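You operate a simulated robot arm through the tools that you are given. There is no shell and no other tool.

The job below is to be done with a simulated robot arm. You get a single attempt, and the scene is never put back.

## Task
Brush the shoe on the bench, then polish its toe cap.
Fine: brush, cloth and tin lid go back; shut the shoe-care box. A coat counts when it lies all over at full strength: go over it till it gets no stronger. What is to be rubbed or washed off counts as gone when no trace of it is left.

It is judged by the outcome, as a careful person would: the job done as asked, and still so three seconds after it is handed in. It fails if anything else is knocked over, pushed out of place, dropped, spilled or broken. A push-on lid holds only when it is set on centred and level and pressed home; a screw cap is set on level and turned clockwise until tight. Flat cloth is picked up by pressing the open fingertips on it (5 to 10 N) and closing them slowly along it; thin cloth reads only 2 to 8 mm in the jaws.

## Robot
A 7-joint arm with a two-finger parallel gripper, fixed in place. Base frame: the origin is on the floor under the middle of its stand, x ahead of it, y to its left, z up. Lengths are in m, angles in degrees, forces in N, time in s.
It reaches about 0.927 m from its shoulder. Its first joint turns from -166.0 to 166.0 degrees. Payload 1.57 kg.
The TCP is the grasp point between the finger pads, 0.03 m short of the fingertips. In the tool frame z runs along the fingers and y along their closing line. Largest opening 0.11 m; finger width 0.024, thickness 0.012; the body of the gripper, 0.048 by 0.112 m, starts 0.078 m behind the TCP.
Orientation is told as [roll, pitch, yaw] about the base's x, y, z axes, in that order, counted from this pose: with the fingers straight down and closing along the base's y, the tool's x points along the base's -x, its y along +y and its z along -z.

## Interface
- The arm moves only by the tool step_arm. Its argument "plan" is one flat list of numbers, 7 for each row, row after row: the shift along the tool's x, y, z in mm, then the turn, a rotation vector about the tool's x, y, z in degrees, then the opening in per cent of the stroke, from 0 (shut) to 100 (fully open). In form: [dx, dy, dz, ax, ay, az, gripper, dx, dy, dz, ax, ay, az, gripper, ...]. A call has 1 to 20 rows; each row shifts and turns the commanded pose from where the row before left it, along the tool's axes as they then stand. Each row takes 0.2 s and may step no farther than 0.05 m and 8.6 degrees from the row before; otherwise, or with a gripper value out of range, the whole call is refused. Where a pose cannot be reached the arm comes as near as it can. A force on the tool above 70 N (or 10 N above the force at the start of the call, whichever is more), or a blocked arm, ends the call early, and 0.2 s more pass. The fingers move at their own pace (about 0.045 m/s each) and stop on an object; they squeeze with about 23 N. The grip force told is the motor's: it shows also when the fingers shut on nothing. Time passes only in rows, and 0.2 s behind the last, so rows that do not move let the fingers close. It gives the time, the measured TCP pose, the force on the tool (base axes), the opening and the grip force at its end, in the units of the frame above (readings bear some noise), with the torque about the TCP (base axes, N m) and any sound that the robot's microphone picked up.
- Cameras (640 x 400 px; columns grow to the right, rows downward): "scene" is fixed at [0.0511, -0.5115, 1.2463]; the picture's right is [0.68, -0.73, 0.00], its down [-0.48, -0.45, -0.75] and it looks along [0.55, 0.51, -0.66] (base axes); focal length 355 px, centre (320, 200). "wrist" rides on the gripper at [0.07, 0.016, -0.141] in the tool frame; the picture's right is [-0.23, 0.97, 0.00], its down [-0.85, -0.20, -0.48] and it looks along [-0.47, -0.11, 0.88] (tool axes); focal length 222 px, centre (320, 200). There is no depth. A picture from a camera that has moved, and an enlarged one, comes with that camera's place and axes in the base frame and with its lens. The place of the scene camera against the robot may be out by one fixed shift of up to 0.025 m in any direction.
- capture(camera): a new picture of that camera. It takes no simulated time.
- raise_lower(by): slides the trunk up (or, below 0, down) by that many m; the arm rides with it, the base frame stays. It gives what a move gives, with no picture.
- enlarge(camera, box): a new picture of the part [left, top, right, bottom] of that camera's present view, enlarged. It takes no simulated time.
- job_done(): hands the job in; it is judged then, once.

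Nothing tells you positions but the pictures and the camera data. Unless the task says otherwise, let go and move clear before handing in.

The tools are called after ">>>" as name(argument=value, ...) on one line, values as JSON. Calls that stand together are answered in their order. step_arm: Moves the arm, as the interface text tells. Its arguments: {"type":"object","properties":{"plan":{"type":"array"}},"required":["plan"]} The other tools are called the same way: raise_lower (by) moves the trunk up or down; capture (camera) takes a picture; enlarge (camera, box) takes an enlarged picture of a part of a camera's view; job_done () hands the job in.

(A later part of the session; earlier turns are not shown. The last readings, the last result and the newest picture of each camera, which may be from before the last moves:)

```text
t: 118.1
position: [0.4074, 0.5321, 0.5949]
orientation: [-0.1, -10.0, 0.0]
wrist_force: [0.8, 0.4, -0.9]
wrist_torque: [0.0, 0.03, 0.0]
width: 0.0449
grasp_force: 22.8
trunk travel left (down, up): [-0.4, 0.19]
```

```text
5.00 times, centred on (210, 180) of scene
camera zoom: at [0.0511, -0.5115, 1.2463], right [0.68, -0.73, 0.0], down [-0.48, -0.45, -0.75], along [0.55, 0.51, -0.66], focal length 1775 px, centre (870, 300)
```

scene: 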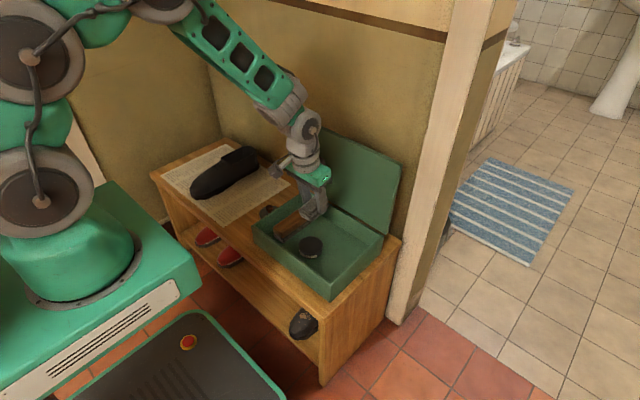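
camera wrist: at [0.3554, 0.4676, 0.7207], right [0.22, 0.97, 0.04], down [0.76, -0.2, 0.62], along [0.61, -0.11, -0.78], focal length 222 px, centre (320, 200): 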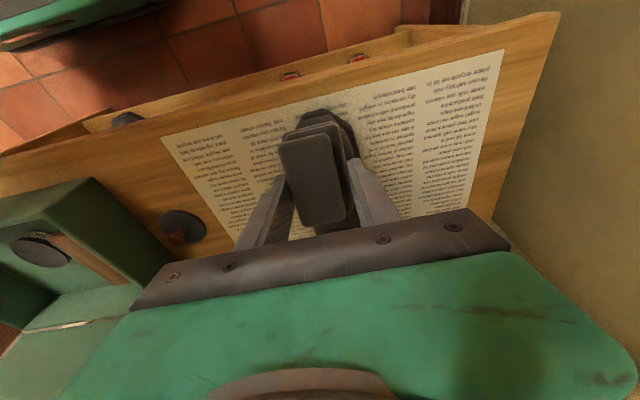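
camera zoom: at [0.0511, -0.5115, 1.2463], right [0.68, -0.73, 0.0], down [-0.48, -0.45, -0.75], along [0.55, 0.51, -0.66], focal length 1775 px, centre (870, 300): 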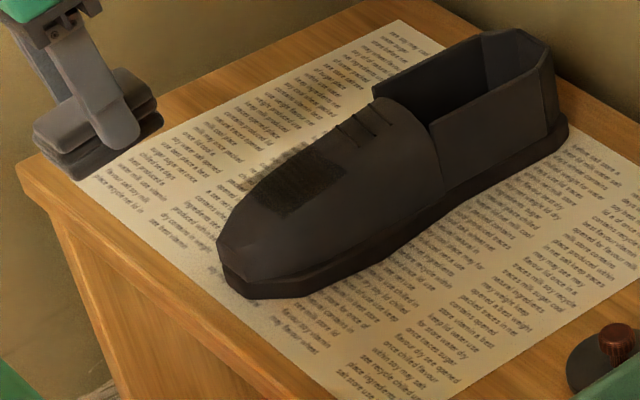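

A dark coat patch has appeared on the upper toe/vamp. I'll zoom in to see exactly where it lies.

>>> enlarge(camera="scene", box=[188, 150, 238, 205])

>>> capture(camera="wrist")

```text
7.27 times, centred on (213, 178) of scene
camera zoom: at [0.0511, -0.5115, 1.2463], right [0.68, -0.73, 0.0], down [-0.48, -0.45, -0.75], along [0.55, 0.51, -0.66], focal length 2581 px, centre (1098, 364)
```

zoom: 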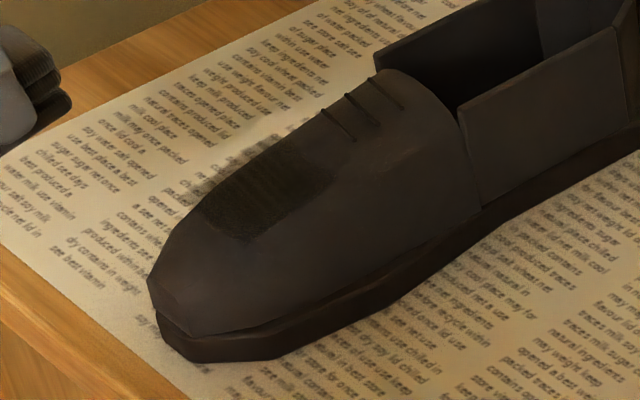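

```text
taken
camera wrist: at [0.3146, 0.5481, 0.7229], right [0.22, 0.97, 0.04], down [0.76, -0.2, 0.62], along [0.61, -0.11, -0.78], focal length 222 px, centre (320, 200)
```

wrist: 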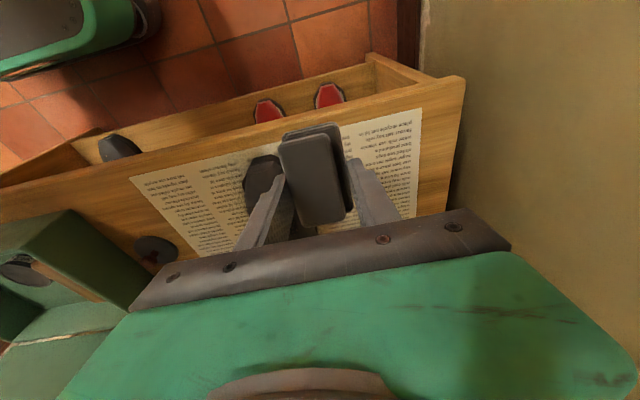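

The pad was only touching at its rear end, so the coat went on around x≈0.50. I'll tilt the pad to 30° so its front edge is the contact, which lets me sweep it controllably over the whole toe cap.

>>> step_arm(plan=[0, 0, 0, 0, -6.67, 0, 26, 0, 0, 0, 0, -6.67, 0, 26, 0, 0, 0, 0, -6.66, 0, 26, -20.6, -28.3, 20.6, 0, 0, 0, 26, -20.6, -28.3, 20.6, 0, 0, 0, 26, -20.5, -28.4, 20.5, 0, 0, 0, 26, 0, 0, 0, 0, 0, 0, 26])

>>> enlarge(camera="scene", box=[160, 130, 260, 215])

>>> capture(camera="wrist")

```text
t: 119.7
position: [0.4922, 0.4477, 0.5722]
orientation: [0.0, -30.0, 0.0]
wrist_force: [-0.2, -0.8, -0.5]
wrist_torque: [-0.04, -0.01, 0.04]
width: 0.0449
grasp_force: 22.4
trunk travel left (down, up): [-0.4, 0.19]
```

```text
4.71 times, centred on (210, 172) of scene
camera zoom: at [0.0511, -0.5115, 1.2463], right [0.68, -0.73, 0.0], down [-0.48, -0.45, -0.75], along [0.55, 0.51, -0.66], focal length 1670 px, centre (838, 329)
```

zoom: 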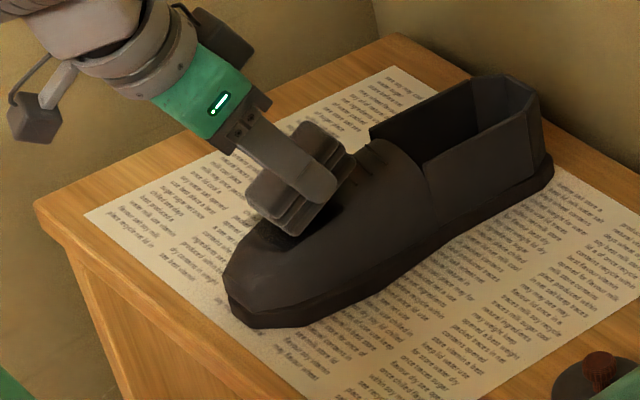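

```text
taken
camera wrist: at [0.3616, 0.4631, 0.6607], right [0.2, 0.97, 0.11], down [0.5, -0.2, 0.84], along [0.84, -0.11, -0.53], focal length 222 px, centre (320, 200)
```

wrist: 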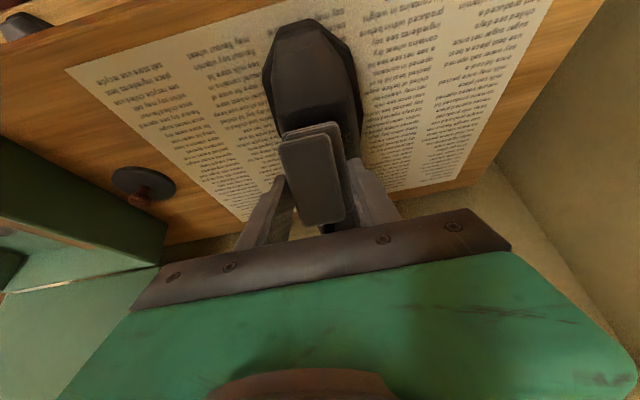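

Good: I can see the toe in the wrist view too. Lowering the pad's front edge to touch.

>>> step_arm(plan=[4, 0, 6.9, 0, 0, 0, 26, 2, 0, 3.5, 0, 0, 0, 26, 0, 0, 0, 0, 0, 0, 26])

>>> step_arm(plan=[1, 0, 1.7, 0, 0, 0, 26, 0, 0, 0, 0, 0, 0, 26])

>>> step_arm(plan=[1, 0, 1.7, 0, 0, 0, 26, 0, 0, 0, 0, 0, 0, 26])

```text
t: 120.5
position: [0.492, 0.4472, 0.561]
orientation: [0.0, -30.0, 0.0]
wrist_force: [-0.8, -0.2, 0.5]
wrist_torque: [-0.04, 0.01, 0.0]
width: 0.045
grasp_force: 22.8
trunk travel left (down, up): [-0.4, 0.19]
```

```text
t: 121.1
position: [0.4934, 0.447, 0.5608]
orientation: [0.1, -30.1, -0.1]
wrist_force: [-2.7, -0.9, 6.5]
wrist_torque: [-0.04, 0.24, 0.01]
width: 0.0448
grasp_force: 22.3
trunk travel left (down, up): [-0.4, 0.19]
```

```text
t: 121.7
position: [0.4931, 0.447, 0.56]
orientation: [0.3, -30.2, -0.1]
wrist_force: [-3.3, -2.0, 19.2]
wrist_torque: [-0.03, 0.44, 0.01]
width: 0.0447
grasp_force: 23.2
trunk travel left (down, up): [-0.4, 0.19]
```

Contact made. I'll ease to a light force and sweep the edge forward down the toe, checking force as I go.

>>> step_arm(plan=[-0.5, 0, -0.9, 0, 0, 0, 26, 5.64, 0, -2.05, 0, 0, 0, 26, 5.64, 0, -2.05, 0, 0, 0, 26, 0, 0, 0, 0, 0, 0, 26])

>>> step_arm(plan=[5.64, 0, -2.05, 0, 0, 0, 26, 5.64, 0, -2.05, 0, 0, 0, 26, 0, 0, 0, 0, 0, 0, 26])

>>> step_arm(plan=[5.64, 0, -2.05, 0, 0, 0, 26, 0, 0, 0, 0, 0, 0, 26])

>>> enlarge(camera="scene", box=[160, 130, 260, 215])

```text
t: 122.7
position: [0.481, 0.4453, 0.557]
orientation: [-0.1, -30.0, -0.1]
wrist_force: [4.6, -0.4, 10.3]
wrist_torque: [0.1, -0.11, 0.0]
width: 0.0446
grasp_force: 23.4
trunk travel left (down, up): [-0.4, 0.19]
```

```text
t: 123.5
position: [0.4687, 0.4458, 0.553]
orientation: [-0.1, -29.9, 0.0]
wrist_force: [1.1, -1.8, 3.4]
wrist_torque: [-0.04, 0.02, 0.04]
width: 0.0451
grasp_force: 23.2
trunk travel left (down, up): [-0.4, 0.19]
```

```text
t: 124.1
position: [0.4637, 0.4454, 0.5515]
orientation: [-0.1, -30.1, 0.0]
wrist_force: [-0.2, 0.1, -0.9]
wrist_torque: [0.02, 0.0, 0.03]
width: 0.0447
grasp_force: 23.4
trunk travel left (down, up): [-0.4, 0.19]
```

```text
4.71 times, centred on (210, 172) of scene
camera zoom: at [0.0511, -0.5115, 1.2463], right [0.68, -0.73, 0.0], down [-0.48, -0.45, -0.75], along [0.55, 0.51, -0.66], focal length 1670 px, centre (838, 329)
```

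zoom: 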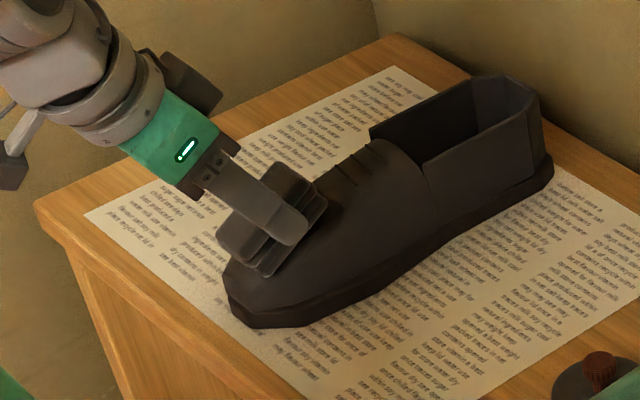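

The toe falls away more steeply further forward; I'll press down 2 mm and continue toward the tip.

>>> step_arm(plan=[1.0, 0, 1.7, 0, 0, 0, 26, 0, 0, 0, 0, 0, 0, 26])

>>> step_arm(plan=[4.9, 0, -0.6, 0, 0, 0, 26, 0, 0, 0, 0, 0, 0, 26])

>>> step_arm(plan=[4.9, 0, -0.6, 0, 0, 0, 26, 0, 0, 0, 0, 0, 0, 26])

>>> enlarge(camera="scene", box=[160, 130, 260, 215])

```text
t: 124.7
position: [0.4634, 0.4464, 0.5519]
orientation: [0.1, -30.2, -0.2]
wrist_force: [-2.9, 0.2, 7.6]
wrist_torque: [-0.05, 0.26, 0.05]
width: 0.0446
grasp_force: 22.8
trunk travel left (down, up): [-0.4, 0.19]
```

```text
t: 125.3
position: [0.4608, 0.4471, 0.5521]
orientation: [0.1, -30.2, -0.1]
wrist_force: [6.0, -1.3, 13.5]
wrist_torque: [0.0, -0.15, -0.04]
width: 0.0449
grasp_force: 23.4
trunk travel left (down, up): [-0.4, 0.19]
```

```text
t: 125.9
position: [0.4536, 0.4477, 0.55]
orientation: [0.4, -30.2, -0.2]
wrist_force: [8.8, 1.8, 20.5]
wrist_torque: [0.22, -0.19, -0.09]
width: 0.0447
grasp_force: 22.7
trunk travel left (down, up): [-0.4, 0.19]
```

```text
4.71 times, centred on (210, 172) of scene
camera zoom: at [0.0511, -0.5115, 1.2463], right [0.68, -0.73, 0.0], down [-0.48, -0.45, -0.75], along [0.55, 0.51, -0.66], focal length 1670 px, centre (838, 329)
```

zoom: 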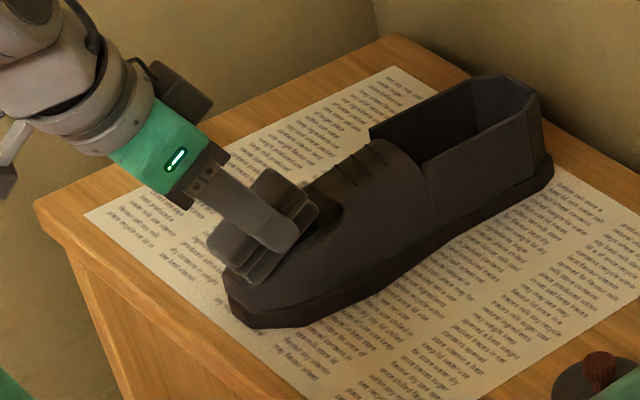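

Force rose to 20 N, so I'll lift off and see what has been coated.

>>> step_arm(plan=[-5, 0, -8.7, 0, 0, 0, 26, -10, 0, -26, 0, 0, 0, 26, 0, 0, -40, 0, 0, 0, 26, 0, 40, 0, 0, 0, 0, 26, 0, 40, 0, 0, 0, 0, 26, 0, 0, 0, 0, 0, 0, 26])

>>> enlarge(camera="scene", box=[178, 145, 248, 210])

>>> capture(camera="wrist")

```text
t: 127.3
position: [0.4299, 0.5258, 0.6183]
orientation: [-0.1, -29.9, 0.1]
wrist_force: [-1.1, -0.2, -0.5]
wrist_torque: [-0.01, -0.02, -0.01]
width: 0.0446
grasp_force: 23.2
trunk travel left (down, up): [-0.4, 0.19]
```

```text
6.15 times, centred on (213, 178) of scene
camera zoom: at [0.0511, -0.5115, 1.2463], right [0.68, -0.73, 0.0], down [-0.48, -0.45, -0.75], along [0.55, 0.51, -0.66], focal length 2184 px, centre (978, 338)
```

zoom: 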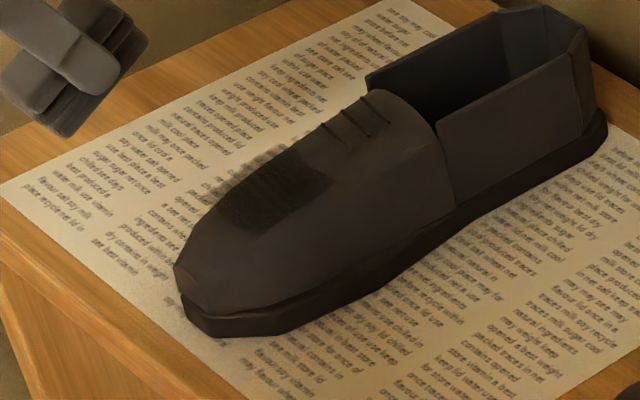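

```text
taken
camera wrist: at [0.2989, 0.5427, 0.7071], right [0.2, 0.97, 0.11], down [0.5, -0.2, 0.84], along [0.84, -0.11, -0.53], focal length 222 px, centre (320, 200)
```

wrist: 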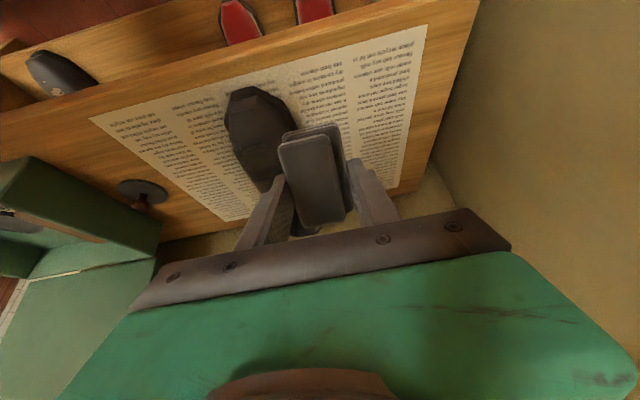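

The front sweep left no visible coat; the dark area is still a bounded patch further up. Let me zoom in hard on it.

>>> enlarge(camera="scene", box=[194, 155, 230, 187])

>>> enlarge(camera="wrist", box=[200, 70, 320, 210])

```text
12.50 times, centred on (212, 171) of scene
camera zoom: at [0.0511, -0.5115, 1.2463], right [0.68, -0.73, 0.0], down [-0.48, -0.45, -0.75], along [0.55, 0.51, -0.66], focal length 4437 px, centre (1670, 562)
```

zoom: 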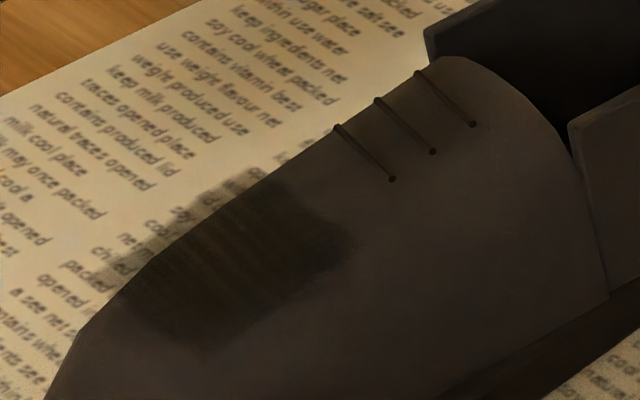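

```text
2.86 times, centred on (260, 140) of wrist
camera zoom: at [0.2989, 0.5427, 0.7071], right [0.2, 0.97, 0.11], down [0.5, -0.2, 0.84], along [0.84, -0.11, -0.53], focal length 635 px, centre (491, 371)
```

zoom: 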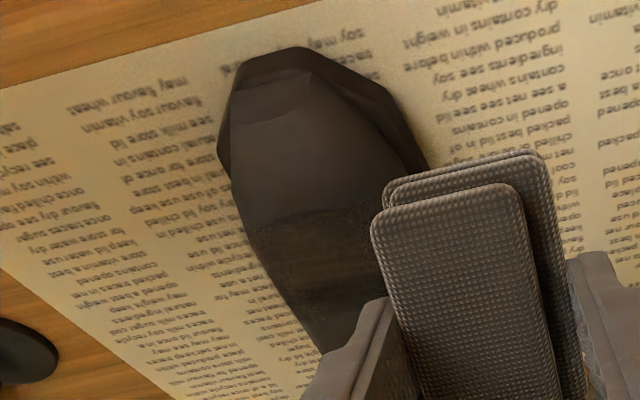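

The dark area might partly be the gripper's shadow. I'll move the arm well away and look again from both cameras.

>>> step_arm(plan=[10, -10, -40, 0, 0, 0, 26, 10, -10, -40, 0, 0, 0, 26, 0, -45, -10, 0, 7.5, 0, 26, 0, -45, 0, 0, 7.5, 0, 26, 0, -45, 0, 0, 7.5, 0, 26, 0, -45, 0, 0, 7.5, 0, 26, 0, -45, 0, 0, 0, 0, 26, 0, -25, 0, 0, 0, 0, 26, 0, 0, 0, 0, 0, 0, 26])

>>> enlarge(camera="scene", box=[178, 145, 248, 210])

>>> capture(camera="wrist")

```text
t: 129.3
position: [0.3682, 0.2553, 0.6876]
orientation: [0.1, -0.1, 0.0]
wrist_force: [0.4, 0.6, -0.8]
wrist_torque: [-0.01, 0.03, -0.01]
width: 0.0446
grasp_force: 22.8
trunk travel left (down, up): [-0.4, 0.19]
```

```text
6.15 times, centred on (213, 178) of scene
camera zoom: at [0.0511, -0.5115, 1.2463], right [0.68, -0.73, 0.0], down [-0.48, -0.45, -0.75], along [0.55, 0.51, -0.66], focal length 2184 px, centre (978, 338)
```

zoom: 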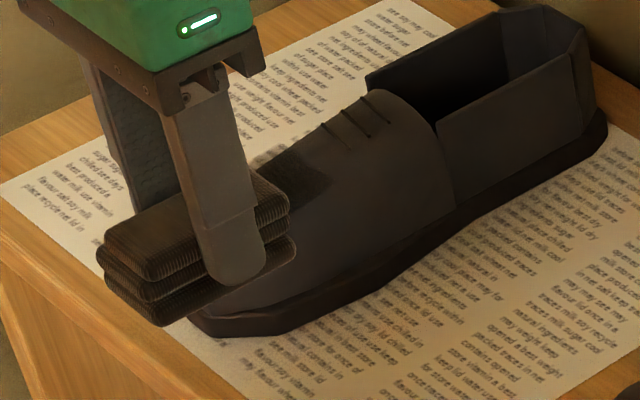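

```text
taken
camera wrist: at [0.2977, 0.2722, 0.8288], right [0.23, 0.97, 0.0], down [0.86, -0.2, 0.48], along [0.47, -0.11, -0.88], focal length 222 px, centre (320, 200)
```

wrist: 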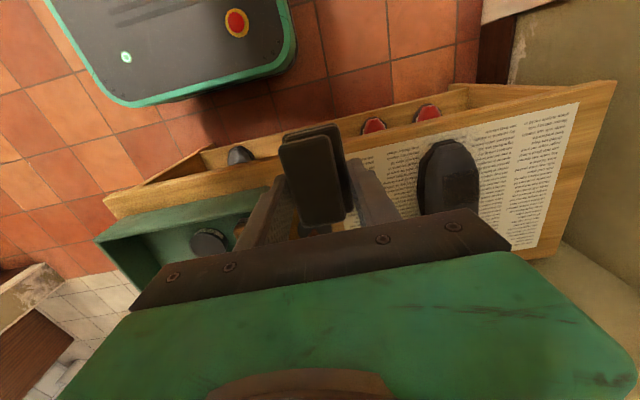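

The patch stays, so it's the coat. Zooming from this side.

>>> enlarge(camera="wrist", box=[405, 125, 495, 225])

>>> enlarge(camera="wrist", box=[270, 115, 360, 235])

```text
4.00 times, centred on (450, 175) of wrist
camera zoom: at [0.2977, 0.2722, 0.8288], right [0.23, 0.97, 0.0], down [0.86, -0.2, 0.48], along [0.47, -0.11, -0.88], focal length 888 px, centre (-200, 300)
```

zoom: 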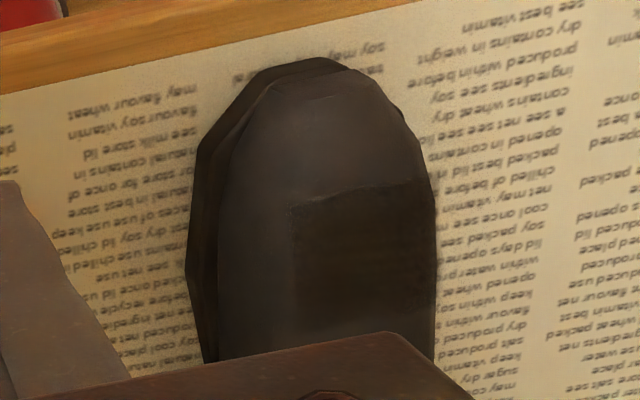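

```text
3.33 times, centred on (315, 175) of wrist
camera zoom: at [0.2977, 0.2722, 0.8288], right [0.23, 0.97, 0.0], down [0.86, -0.2, 0.48], along [0.47, -0.11, -0.88], focal length 740 px, centre (337, 283)
```

zoom: 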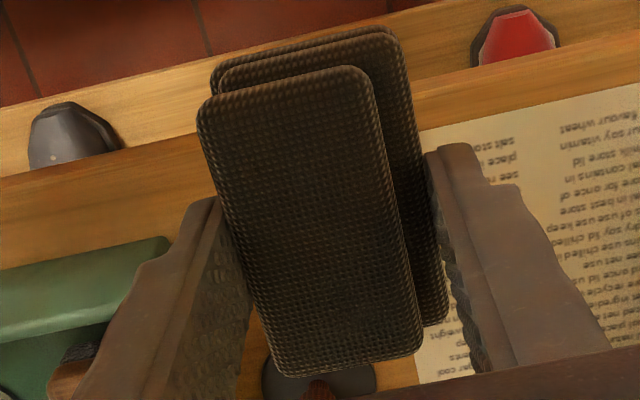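

Now it's clear: the coat is a crisp rectangle on the toe cap, x≈0.473–0.525, y≈0.428–0.483, aligned with the shoe, exactly where the mud was. It needs going over until it is no darker. I'll match the pad to the 16° slope there and rub flat.

>>> step_arm(plan=[0, 0, 0, 0, -8, 0, 26, 0, 0, 0, 0, -8, 0, 26, -12.5, 32.45, 23.4, 0, 0, 0, 26, -12.5, 32.45, 23.4, 0, 0, 0, 26, -12.5, 32.45, 23.4, 0, 0, 0, 26, -12.5, 32.45, 23.4, 0, 0, 0, 26, -12.5, 32.45, 23.4, 0, 0, 0, 26, -12.5, 32.45, 23.4, 0, 0, 0, 26, 0, 0, 0, 0, 0, 0, 26])

>>> step_arm(plan=[0, 0, 10, 0, 0, 0, 26, 0, 0, 6, 0, 0, 0, 26, 0, 0, 3, 0, 0, 0, 26, 0, 0, 0, 0, 0, 0, 26])

>>> step_arm(plan=[0, 0, 2, 0, 0, 0, 26, 0, 0, 0, 0, 0, 0, 26])

>>> step_arm(plan=[0, 0, 2, 0, 0, 0, 26, 0, 0, 0, 0, 0, 0, 26])

```text
t: 131.3
position: [0.4799, 0.4518, 0.5711]
orientation: [-0.2, -16.0, 0.1]
wrist_force: [-0.5, -0.4, -0.5]
wrist_torque: [0.01, -0.01, -0.01]
width: 0.0448
grasp_force: 23.2
trunk travel left (down, up): [-0.4, 0.19]
```

```text
t: 132.3
position: [0.4841, 0.45, 0.554]
orientation: [0.1, -16.0, -0.1]
wrist_force: [-0.1, 0.8, -0.8]
wrist_torque: [-0.01, 0.01, 0.0]
width: 0.0448
grasp_force: 23.6
trunk travel left (down, up): [-0.4, 0.19]
```

```text
t: 132.9
position: [0.4846, 0.4511, 0.552]
orientation: [0.0, -15.9, 0.0]
wrist_force: [0.2, 1.2, 0.7]
wrist_torque: [-0.02, 0.02, -0.03]
width: 0.0447
grasp_force: 23.2
trunk travel left (down, up): [-0.4, 0.19]
```

```text
t: 133.5
position: [0.4853, 0.45, 0.5498]
orientation: [0.1, -16.0, -0.1]
wrist_force: [-0.5, 0.3, 0.2]
wrist_torque: [0.02, 0.0, 0.0]
width: 0.0448
grasp_force: 22.4
trunk travel left (down, up): [-0.4, 0.19]
```

>>> step_arm(plan=[0, 0, 1.5, 0, 0, 0, 26, 0, 0, 0, 0, 0, 0, 26])

>>> step_arm(plan=[0, 0, 1.5, 0, 0, 0, 26, 0, 0, 0, 0, 0, 0, 26])

```text
t: 134.1
position: [0.4844, 0.4509, 0.5485]
orientation: [-0.1, -16.0, 0.0]
wrist_force: [-1.1, 0.1, 0.7]
wrist_torque: [-0.02, 0.05, -0.01]
width: 0.0449
grasp_force: 22.8
trunk travel left (down, up): [-0.4, 0.19]
```

```text
t: 134.7
position: [0.4857, 0.45, 0.5486]
orientation: [0.1, -16.0, 0.0]
wrist_force: [-3.6, -2.5, 9.7]
wrist_torque: [-0.12, 0.49, 0.06]
width: 0.045
grasp_force: 22.7
trunk travel left (down, up): [-0.4, 0.19]
```

Contact is at the pad's front end (x≈0.45), so I'll shift the pad 20 mm up the slope to sit flat on the coated area.

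>>> step_arm(plan=[0, 0, -3, 0, 0, 0, 26, -10, 0, 0, 0, 0, 0, 26, -10, 0, 0, 0, 0, 0, 26, 0, 0, 2, 0, 0, 0, 26, 0, 0, 0, 0, 0, 0, 26])

>>> step_arm(plan=[0, 0, 1.5, 0, 0, 0, 26, 0, 0, 0, 0, 0, 0, 26])

```text
t: 135.9
position: [0.5044, 0.4511, 0.5544]
orientation: [0.0, -16.0, 0.0]
wrist_force: [-0.3, -0.1, -0.3]
wrist_torque: [-0.02, 0.02, -0.01]
width: 0.0448
grasp_force: 23.1
trunk travel left (down, up): [-0.4, 0.19]
```

```text
t: 136.5
position: [0.5039, 0.4511, 0.5539]
orientation: [-0.1, -16.0, 0.0]
wrist_force: [-2.6, -1.6, 5.5]
wrist_torque: [-0.02, 0.33, 0.03]
width: 0.0448
grasp_force: 22.8
trunk travel left (down, up): [-0.4, 0.19]
```

>>> step_arm(plan=[0, 0, -1.5, 0, 2, 0, 26, 0, 0, 1.0, 0, 0, 0, 26, 0, 0, 0, 0, 0, 0, 26])

>>> step_arm(plan=[0, 0, 1.2, 0, 0, 0, 26, 0, 0, 0, 0, 0, 0, 26])

```text
t: 137.3
position: [0.5048, 0.451, 0.5544]
orientation: [-0.1, -13.9, 0.0]
wrist_force: [-1.4, -0.7, 3.6]
wrist_torque: [-0.02, -0.12, -0.03]
width: 0.0449
grasp_force: 23.3
trunk travel left (down, up): [-0.4, 0.19]
```

```text
t: 137.9
position: [0.5045, 0.4508, 0.5533]
orientation: [0.1, -14.0, -0.1]
wrist_force: [-3.9, -1.9, 12.7]
wrist_torque: [-0.07, -0.38, -0.1]
width: 0.0447
grasp_force: 23.0
trunk travel left (down, up): [-0.4, 0.19]
```

Between 14° and 16° both ends touch, so 15° is flat here. I'll set that and rub back and forth with light pressure.

>>> step_arm(plan=[0, 0, -0.8, 0, -1, 0, 26, 0, 6, 0, 0, 0, 0, 26, 0, 6, 0, 0, 0, 0, 26, 0, -6, 0, 0, 0, 0, 26, 0, -6, 0, 0, 0, 0, 26, 0, -6, 0, 0, 0, 0, 26, 0, -6, 0, 0, 0, 0, 26, 0, 6, 0, 0, 0, 0, 26, 0, 6, 0, 0, 0, 0, 26, 6, 0, 0, 0, 0, 0, 26, 6, 0, 0, 0, 0, 0, 26, -6, 0, 0, 0, 0, 0, 26, -6, 0, 0, 0, 0, 0, 26, 0, 0, 0, 0, 0, 0, 26])

>>> step_arm(plan=[0, 0, -30, 0, 0, 0, 26, 0, 0, -40, 0, 0, 0, 26, 10, -40, 0, 0, 0, 0, 26, 30, -40, 0, 0, 5, 0, 26, 30, -40, 0, 0, 5, 0, 26, 30, -30, 0, 0, 5, 0, 26, 20, -40, 0, 0, 0, 0, 26, 0, 0, 0, 0, 0, 0, 26])

>>> enlarge(camera="scene", box=[178, 145, 248, 210])

>>> capture(camera="wrist")

```text
t: 140.9
position: [0.5048, 0.4514, 0.553]
orientation: [0.0, -15.0, 0.0]
wrist_force: [-5.9, 1.7, 5.5]
wrist_torque: [0.06, 0.17, 0.03]
width: 0.0447
grasp_force: 23.5
trunk travel left (down, up): [-0.4, 0.19]
```

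```text
t: 142.7
position: [0.3665, 0.2598, 0.6024]
orientation: [0.1, 0.0, 0.0]
wrist_force: [0.6, 0.5, -0.5]
wrist_torque: [0.06, 0.01, 0.01]
width: 0.0448
grasp_force: 23.3
trunk travel left (down, up): [-0.4, 0.19]
```

```text
6.15 times, centred on (213, 178) of scene
camera zoom: at [0.0511, -0.5115, 1.2463], right [0.68, -0.73, 0.0], down [-0.48, -0.45, -0.75], along [0.55, 0.51, -0.66], focal length 2184 px, centre (978, 338)
```

zoom: 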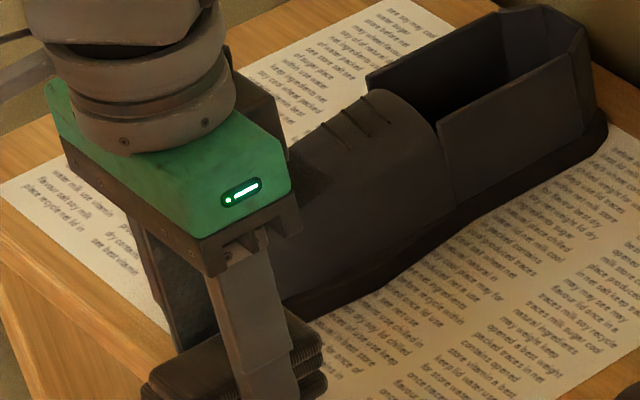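

```text
taken
camera wrist: at [0.2977, 0.2765, 0.745], right [0.23, 0.97, 0.0], down [0.86, -0.2, 0.48], along [0.47, -0.11, -0.88], focal length 222 px, centre (320, 200)
```

wrist: 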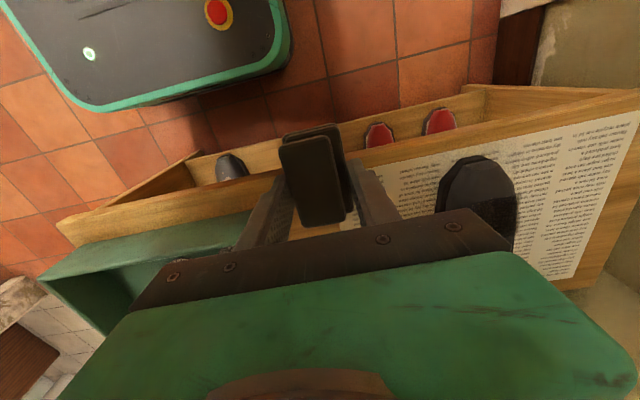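

The arm blocks the view here; I'll raise to the same viewpoint as before for a fair comparison.

>>> step_arm(plan=[0, 0, -43, 0, 0, 0, 26, -2, -4, -42, 0, 0, 0, 26, 0, 0, 0, 0, 0, 0, 26])

>>> enlarge(camera="wrist", box=[405, 125, 495, 225])

>>> enlarge(camera="scene", box=[178, 145, 248, 210])

```text
t: 143.5
position: [0.3705, 0.256, 0.6868]
orientation: [0.1, -0.1, -0.1]
wrist_force: [0.0, -0.6, 0.0]
wrist_torque: [-0.03, -0.01, 0.02]
width: 0.0447
grasp_force: 22.8
trunk travel left (down, up): [-0.4, 0.19]
```

```text
4.00 times, centred on (450, 175) of wrist
camera zoom: at [0.3004, 0.273, 0.8293], right [0.23, 0.97, 0.0], down [0.85, -0.2, 0.48], along [0.47, -0.11, -0.88], focal length 888 px, centre (-200, 300)
```

zoom: 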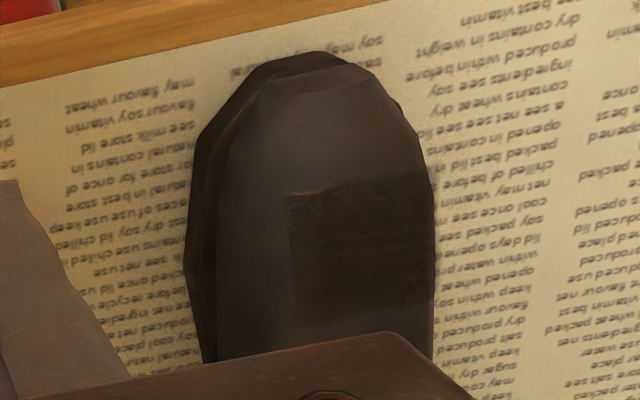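

```text
6.15 times, centred on (213, 178) of scene
camera zoom: at [0.0511, -0.5115, 1.2463], right [0.68, -0.73, 0.0], down [-0.48, -0.45, -0.75], along [0.55, 0.51, -0.66], focal length 2184 px, centre (978, 338)
```

zoom: 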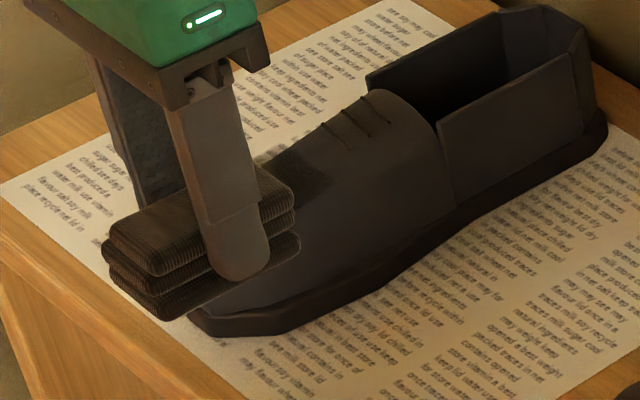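

The coat keeps the same fixed outline, so that rectangle is the toe-cap area. I'll zoom in to judge how even and strong it is.

>>> enlarge(camera="wrist", box=[430, 160, 485, 210])

>>> enlarge(camera="scene", box=[205, 150, 240, 185])

```text
8.00 times, centred on (458, 185) of wrist
camera zoom: at [0.3004, 0.273, 0.8293], right [0.23, 0.97, 0.0], down [0.85, -0.2, 0.48], along [0.47, -0.11, -0.88], focal length 1777 px, centre (-780, 320)
```

zoom: 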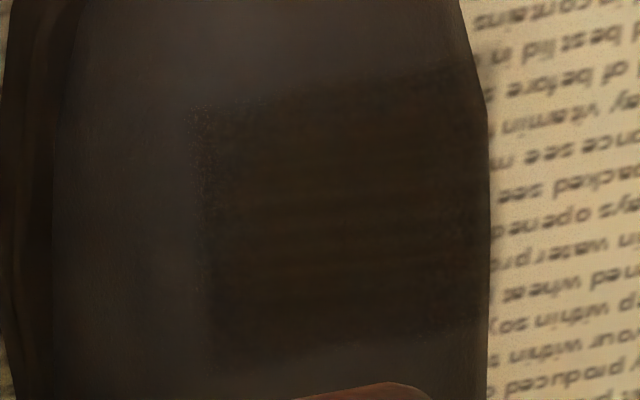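

```text
11.43 times, centred on (222, 168) of scene
camera zoom: at [0.0511, -0.5115, 1.2463], right [0.68, -0.73, 0.0], down [-0.48, -0.45, -0.75], along [0.55, 0.51, -0.66], focal length 4056 px, centre (1434, 571)
```

zoom: 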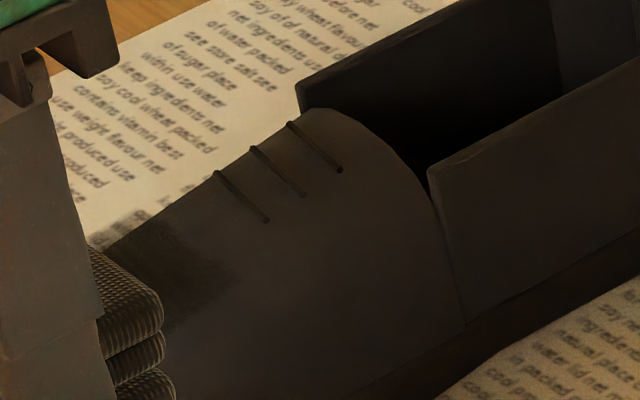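

The coat's left edge (y≈0.427) coincides with how far my pad reached, so the toe cap may extend further left. I'll roll the pad 20° to fit the left slope and rub there to find out.

>>> step_arm(plan=[0, 0, 0, 0, -7.5, 0, 26, 0, 0, 0, 0, -7.5, 0, 26, 0, 0, 0, -7, 0, 0, 26, 0, 0, 0, -7, 0, 0, 26, 0, 0, 0, -6, 0, 0, 26, -15.3, 16.1, 37.7, 0, 0, 0, 26, -15.3, 16.1, 37.7, 0, 0, 0, 26, -15.3, 16.1, 37.7, 0, 0, 0, 26, -15.3, 16.1, 37.7, 0, 0, 0, 26, -15.5, 16.2, 37.6, 0, 0, 0, 26, 0, 0, 0, 0, 0, 0, 26])

>>> enlarge(camera="scene", box=[160, 130, 270, 220])

>>> capture(camera="wrist")

```text
t: 145.9
position: [0.4836, 0.3961, 0.5603]
orientation: [20.0, -15.0, 0.0]
wrist_force: [-0.5, 0.3, -1.0]
wrist_torque: [0.01, 0.03, -0.01]
width: 0.0446
grasp_force: 23.1
trunk travel left (down, up): [-0.4, 0.19]
```

```text
4.44 times, centred on (215, 175) of scene
camera zoom: at [0.0511, -0.5115, 1.2463], right [0.68, -0.73, 0.0], down [-0.48, -0.45, -0.75], along [0.55, 0.51, -0.66], focal length 1578 px, centre (787, 311)
```

zoom: 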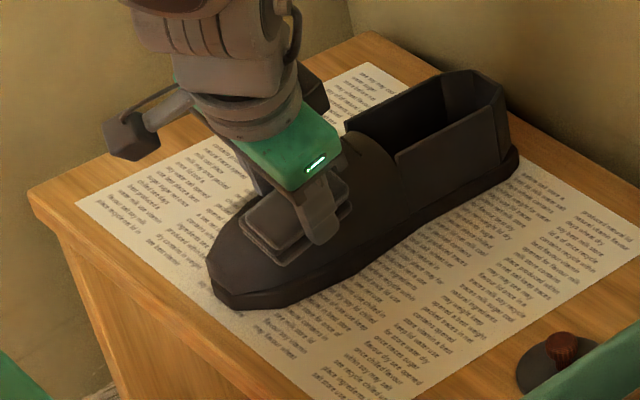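

```text
taken
camera wrist: at [0.3808, 0.3633, 0.6774], right [0.13, 0.92, 0.38], down [0.73, -0.35, 0.59], along [0.67, 0.2, -0.71], focal length 222 px, centre (320, 200)
```

wrist: 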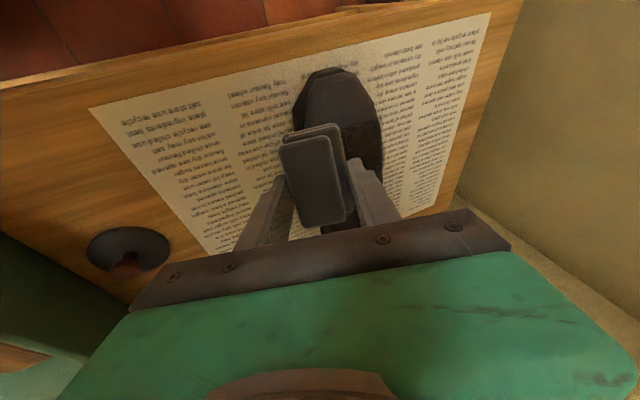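

The pad is facing the left slope. Lowering until it touches.

>>> step_arm(plan=[0, 0, 10, 0, 0, 0, 26, 0, 0, 8, 0, 0, 0, 26, 0, 0, 0, 0, 0, 0, 26])

>>> step_arm(plan=[0, 0, 3, 0, 0, 0, 26, 0, 0, 0, 0, 0, 0, 26])

>>> step_arm(plan=[0, 0, 2, 0, 0, 0, 26, 0, 0, 0, 0, 0, 0, 26])

>>> step_arm(plan=[0, 0, 2, 0, 0, 0, 26, 0, 0, 0, 0, 0, 0, 26])

```text
t: 146.7
position: [0.4872, 0.4025, 0.5459]
orientation: [20.0, -15.0, 0.0]
wrist_force: [0.1, 0.2, -0.4]
wrist_torque: [0.01, -0.02, 0.01]
width: 0.0449
grasp_force: 22.8
trunk travel left (down, up): [-0.4, 0.19]
```

```text
t: 147.3
position: [0.4892, 0.403, 0.5435]
orientation: [20.0, -15.1, 0.1]
wrist_force: [0.8, -0.3, -0.5]
wrist_torque: [0.03, 0.02, 0.04]
width: 0.0449
grasp_force: 23.4
trunk travel left (down, up): [-0.4, 0.19]
```

```text
t: 147.9
position: [0.4897, 0.4037, 0.5418]
orientation: [20.0, -15.0, 0.1]
wrist_force: [-1.3, -0.5, -0.7]
wrist_torque: [0.01, 0.03, 0.0]
width: 0.045
grasp_force: 22.6
trunk travel left (down, up): [-0.4, 0.19]
```

```text
t: 148.5
position: [0.4892, 0.404, 0.5402]
orientation: [19.9, -15.0, 0.0]
wrist_force: [-2.3, -3.5, 5.9]
wrist_torque: [-0.02, 0.3, 0.16]
width: 0.0447
grasp_force: 23.2
trunk travel left (down, up): [-0.4, 0.19]
```

Light contact. Rubbing gently along the shoe here, mostly lengthwise.

>>> step_arm(plan=[0, 0, -0.2, 0, 0, 0, 26, 6, 0, 0, 0, 0, 0, 26, 6, 0, 0, 0, 0, 0, 26, -6, 0, 0, 0, 0, 0, 26, -6, 0, 0, 0, 0, 0, 26, -6, 0, 0, 0, 0, 0, 26, 6, 0, 0, 0, 0, 0, 26, 0, 4, 0, 0, 0, 0, 26, 0, -4, 0, 0, 0, 0, 26, 0, 0, 0, 0, 0, 0, 26])

>>> step_arm(plan=[0, 0, -30, 0, 0, 0, 26, 10, -20, -40, 0, 0, 0, 26, 25, -20, -30, 0, 0, 0, 26, 25, -20, -25, 7, 0, 0, 26, 30, -20, -20, 7, 0, 0, 26, 0, -40, 0, 6, 0, 0, 26, 0, -20, 0, 0, 7.5, 0, 26, 0, 0, 0, 0, 7.5, 0, 26, 0, 0, 0, 0, 0, 0, 26])

>>> capture(camera="wrist")

```text
t: 150.7
position: [0.4891, 0.4062, 0.5407]
orientation: [19.9, -15.0, 0.1]
wrist_force: [-0.4, 0.5, 1.1]
wrist_torque: [0.04, 0.04, -0.01]
width: 0.045
grasp_force: 22.6
trunk travel left (down, up): [-0.4, 0.19]
```

```text
t: 152.7
position: [0.3749, 0.2225, 0.6216]
orientation: [0.0, 0.2, 0.0]
wrist_force: [0.3, -0.5, -0.8]
wrist_torque: [0.0, 0.0, 0.03]
width: 0.0449
grasp_force: 22.9
trunk travel left (down, up): [-0.4, 0.19]
```

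```text
taken
camera wrist: at [0.3049, 0.2389, 0.7633], right [0.23, 0.97, 0.0], down [0.86, -0.2, 0.48], along [0.46, -0.11, -0.88], focal length 222 px, centre (320, 200)
```

wrist: 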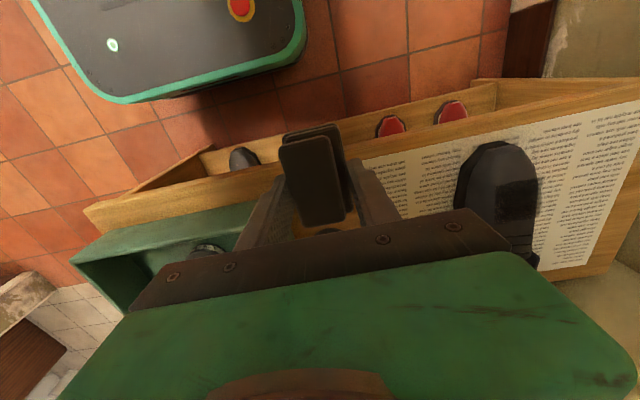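

>>> enlarge(camera="wrist", box=[450, 130, 545, 230])

>>> enlarge(camera="scene", box=[178, 145, 248, 210])

```text
4.00 times, centred on (498, 180) of wrist
camera zoom: at [0.3049, 0.2389, 0.7633], right [0.23, 0.97, 0.0], down [0.86, -0.2, 0.48], along [0.46, -0.11, -0.88], focal length 888 px, centre (-390, 280)
```

zoom: 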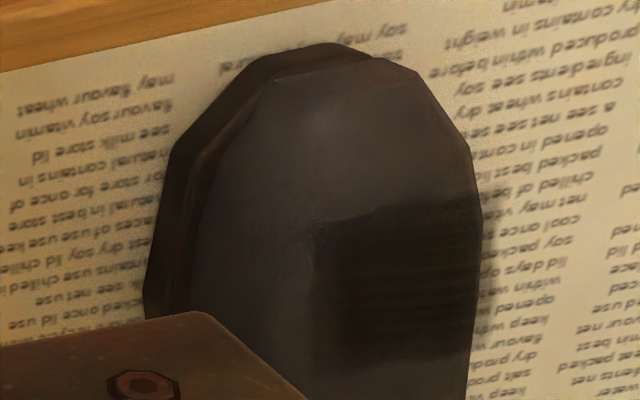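

```text
6.15 times, centred on (213, 178) of scene
camera zoom: at [0.0511, -0.5115, 1.2463], right [0.68, -0.73, 0.0], down [-0.48, -0.45, -0.75], along [0.55, 0.51, -0.66], focal length 2184 px, centre (978, 338)
```

zoom: 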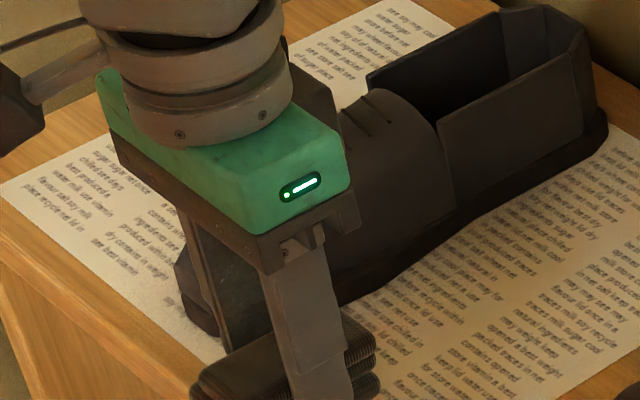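

The left edge stays at y≈0.428 although I rubbed beyond it, so the toe-cap area really ends there. Now I'll view it from the other (+y) side to see its right boundary and evenness.

>>> step_arm(plan=[0, 10, -45, 0, 0, 0, 26, 0, 20, -40, 0, 0, 0, 26, 0, 45, 0, 0, 0, 0, 26, 0, 45, 0, 0, 0, 0, 26, 0, 45, 0, 0, 0, 0, 26, 0, 45, 0, 0, 0, 0, 26, 0, 45, 0, 0, 0, 0, 26, 0, 45, 0, 0, 0, 0, 26, 0, 45, 0, 0, 0, 0, 26, 0, 40, 0, 0, 0, 0, 26, 0, 0, 0, 0, 0, 0, 26])

>>> capture(camera="wrist")

>>> enlarge(camera="scene", box=[178, 145, 248, 210])

```text
t: 155.1
position: [0.3754, 0.6063, 0.7071]
orientation: [0.1, 0.0, -0.1]
wrist_force: [0.2, 0.5, -0.4]
wrist_torque: [0.0, 0.0, 0.01]
width: 0.0445
grasp_force: 22.6
trunk travel left (down, up): [-0.4, 0.19]
```

```text
taken
camera wrist: at [0.3051, 0.6235, 0.8486], right [0.23, 0.97, 0.0], down [0.85, -0.2, 0.48], along [0.47, -0.11, -0.88], focal length 222 px, centre (320, 200)
```

wrist: 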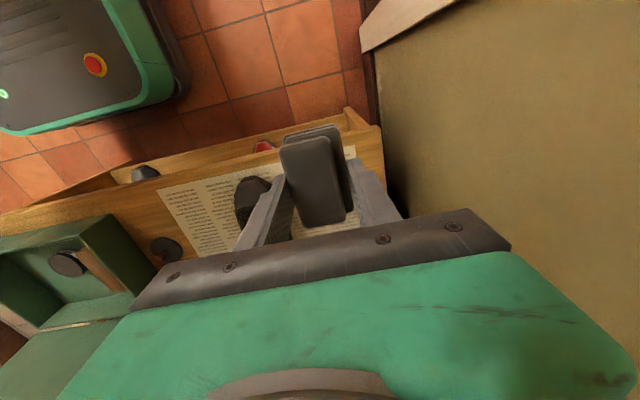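

```text
6.15 times, centred on (213, 178) of scene
camera zoom: at [0.0511, -0.5115, 1.2463], right [0.68, -0.73, 0.0], down [-0.48, -0.45, -0.75], along [0.55, 0.51, -0.66], focal length 2184 px, centre (978, 338)
```

zoom: 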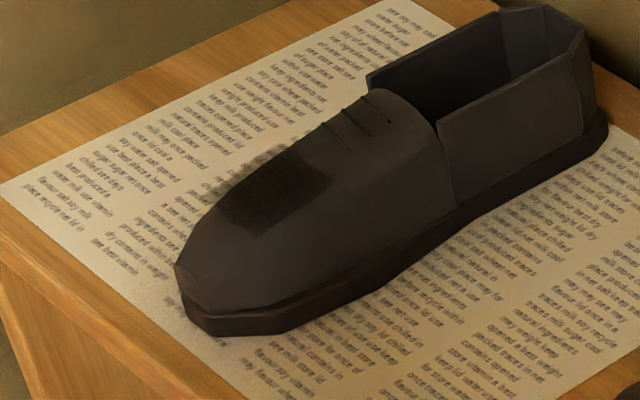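

>>> enlarge(camera="wrist", box=[215, 160, 295, 250])

>>> enlarge(camera="scene", box=[194, 155, 230, 187])

```text
4.44 times, centred on (255, 205) of wrist
camera zoom: at [0.3051, 0.6235, 0.8486], right [0.23, 0.97, 0.0], down [0.85, -0.2, 0.48], along [0.47, -0.11, -0.88], focal length 987 px, centre (609, 178)
```

zoom: 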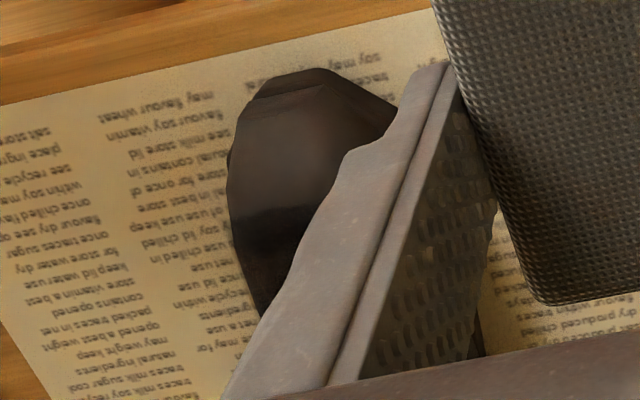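

```text
12.50 times, centred on (212, 171) of scene
camera zoom: at [0.0511, -0.5115, 1.2463], right [0.68, -0.73, 0.0], down [-0.48, -0.45, -0.75], along [0.55, 0.51, -0.66], focal length 4437 px, centre (1670, 562)
```

zoom: 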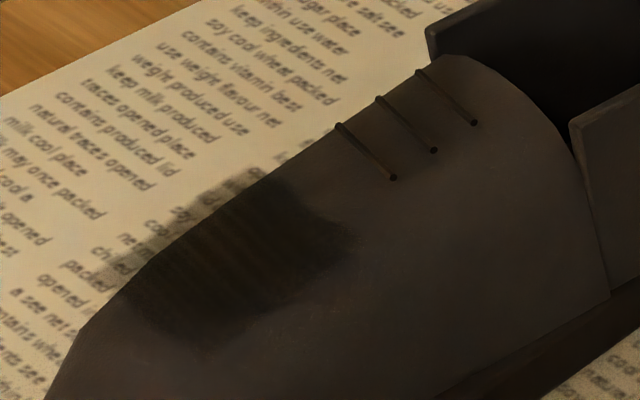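

The coat's outline is steady: it is centred on the shoe (x≈0.472–0.528, y≈0.428–0.488). Now I need it at full strength everywhere, so I'll return for a thorough rub over the whole rectangle.

>>> step_arm(plan=[0, 0, 0, 0, -7.5, 0, 26, 0, 0, 0, 0, -7.5, 0, 26, -13.6, -25.7, 25.6, 0, 0, 0, 26, -13.6, -25.7, 25.6, 0, 0, 0, 26, -13.6, -25.7, 25.6, 0, 0, 0, 26, -13.6, -25.7, 25.6, 0, 0, 0, 26, -13.6, -25.7, 25.6, 0, 0, 0, 26, -13.7, -25.8, 25.4, 0, 0, 0, 26, 0, 0, 10, 0, 0, 0, 26, 0, 0, 8, 0, 0, 0, 26, 0, 0, 4, 0, 0, 0, 26, 0, 0, 0, 0, 0, 0, 26])

>>> step_arm(plan=[0, 0, 2, 0, 0, 0, 26, 0, 0, 0, 0, 0, 0, 26])

>>> step_arm(plan=[0, 0, 2, 0, 0, 0, 26, 0, 0, 0, 0, 0, 0, 26])

```text
t: 157.7
position: [0.498, 0.4528, 0.5558]
orientation: [0.0, -15.1, 0.0]
wrist_force: [0.2, -0.6, -0.2]
wrist_torque: [0.0, 0.02, 0.03]
width: 0.0449
grasp_force: 23.0
trunk travel left (down, up): [-0.4, 0.19]
```

```text
t: 158.3
position: [0.4988, 0.4538, 0.5556]
orientation: [0.0, -14.9, 0.0]
wrist_force: [-0.9, -0.6, 0.2]
wrist_torque: [0.0, 0.01, 0.01]
width: 0.0448
grasp_force: 22.9
trunk travel left (down, up): [-0.4, 0.19]
```

```text
t: 158.9
position: [0.5, 0.4523, 0.5548]
orientation: [0.1, -15.0, 0.0]
wrist_force: [0.2, 0.2, 0.1]
wrist_torque: [0.0, 0.02, -0.03]
width: 0.0448
grasp_force: 22.7
trunk travel left (down, up): [-0.4, 0.19]
```

>>> step_arm(plan=[0, 0, 1.5, 0, 0, 0, 26, 0, 0, 0, 0, 0, 0, 26])

>>> step_arm(plan=[0, 0, 1, 0, 0, 0, 26, 0, 0, 0, 0, 0, 0, 26])

```text
t: 159.5
position: [0.5001, 0.4536, 0.5535]
orientation: [-0.1, -14.9, -0.1]
wrist_force: [-2.1, -0.8, 3.9]
wrist_torque: [-0.07, -0.08, -0.03]
width: 0.0445
grasp_force: 23.1
trunk travel left (down, up): [-0.4, 0.19]
```

```text
t: 160.1
position: [0.5, 0.4533, 0.5526]
orientation: [0.1, -15.1, 0.0]
wrist_force: [-3.1, -1.6, 7.8]
wrist_torque: [-0.06, -0.3, -0.09]
width: 0.045
grasp_force: 23.1
trunk travel left (down, up): [-0.4, 0.19]
```

>>> step_arm(plan=[5, 0, 0, 0, 0, 0, 26, 5, 0, 0, 0, 0, 0, 26, -5, 0, 0, 0, 0, 0, 26, -5, 0, 0, 0, 0, 0, 26, -5, 0, 0, 0, 0, 0, 26, 5, 0, 0, 0, 0, 0, 26, 0, -6, 0, 0, 0, 0, 26, 0, -6, 0, 0, 0, 0, 26, 5, 0, 0, 0, 0, 0, 26, 5, 0, 0, 0, 0, 0, 26, -5, 0, 0, 0, 0, 0, 26, -5, 0, 0, 0, 0, 0, 26, 0, 6, 0, 0, 0, 0, 26, 0, 6, 0, 0, 0, 0, 26, 0, 0, 0, 0, 0, 0, 26])

>>> step_arm(plan=[0, 6, 0, 0, 0, 0, 26, 0, 6, 0, 0, 0, 0, 26, 5, 0, 0, 0, 0, 0, 26, 5, 0, 0, 0, 0, 0, 26, -5, 0, 0, 0, 0, 0, 26, -5, 0, 0, 0, 0, 0, 26, -5, 0, 0, 0, 0, 0, 26, 5, 0, 0, 0, 0, 0, 26, 0, -6, 0, 0, 0, 0, 26, 0, -6, 0, 0, 0, 0, 26, 5, 0, 0, 0, 0, 0, 26, 5, 0, 0, 0, 0, 0, 26, -5, 0, 0, 0, 0, 0, 26, -5, 0, 0, 0, 0, 0, 26, 0, 0, 0, 0, 0, 0, 26])

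>>> enlarge(camera="scene", box=[160, 130, 270, 220])

```text
t: 163.3
position: [0.4994, 0.4544, 0.5505]
orientation: [0.1, -15.0, 0.0]
wrist_force: [-0.2, 1.5, 1.2]
wrist_torque: [0.03, -0.02, 0.07]
width: 0.045
grasp_force: 23.0
trunk travel left (down, up): [-0.4, 0.19]
```

```text
t: 166.5
position: [0.5012, 0.4519, 0.552]
orientation: [0.0, -15.0, 0.0]
wrist_force: [0.8, -0.4, -0.3]
wrist_torque: [0.0, 0.01, 0.01]
width: 0.0448
grasp_force: 23.3
trunk travel left (down, up): [-0.4, 0.19]
```

```text
4.44 times, centred on (215, 175) of scene
camera zoom: at [0.0511, -0.5115, 1.2463], right [0.68, -0.73, 0.0], down [-0.48, -0.45, -0.75], along [0.55, 0.51, -0.66], focal length 1578 px, centre (787, 311)
```

zoom: 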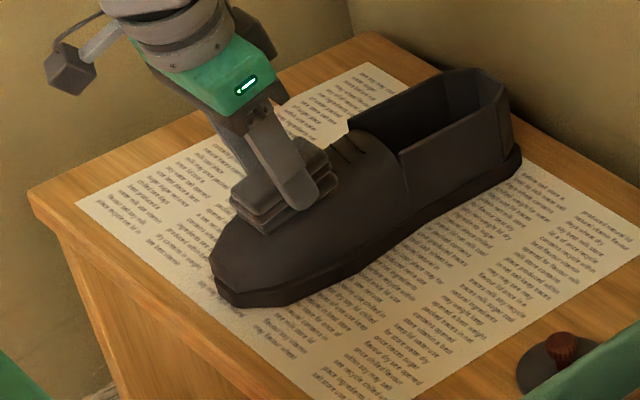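

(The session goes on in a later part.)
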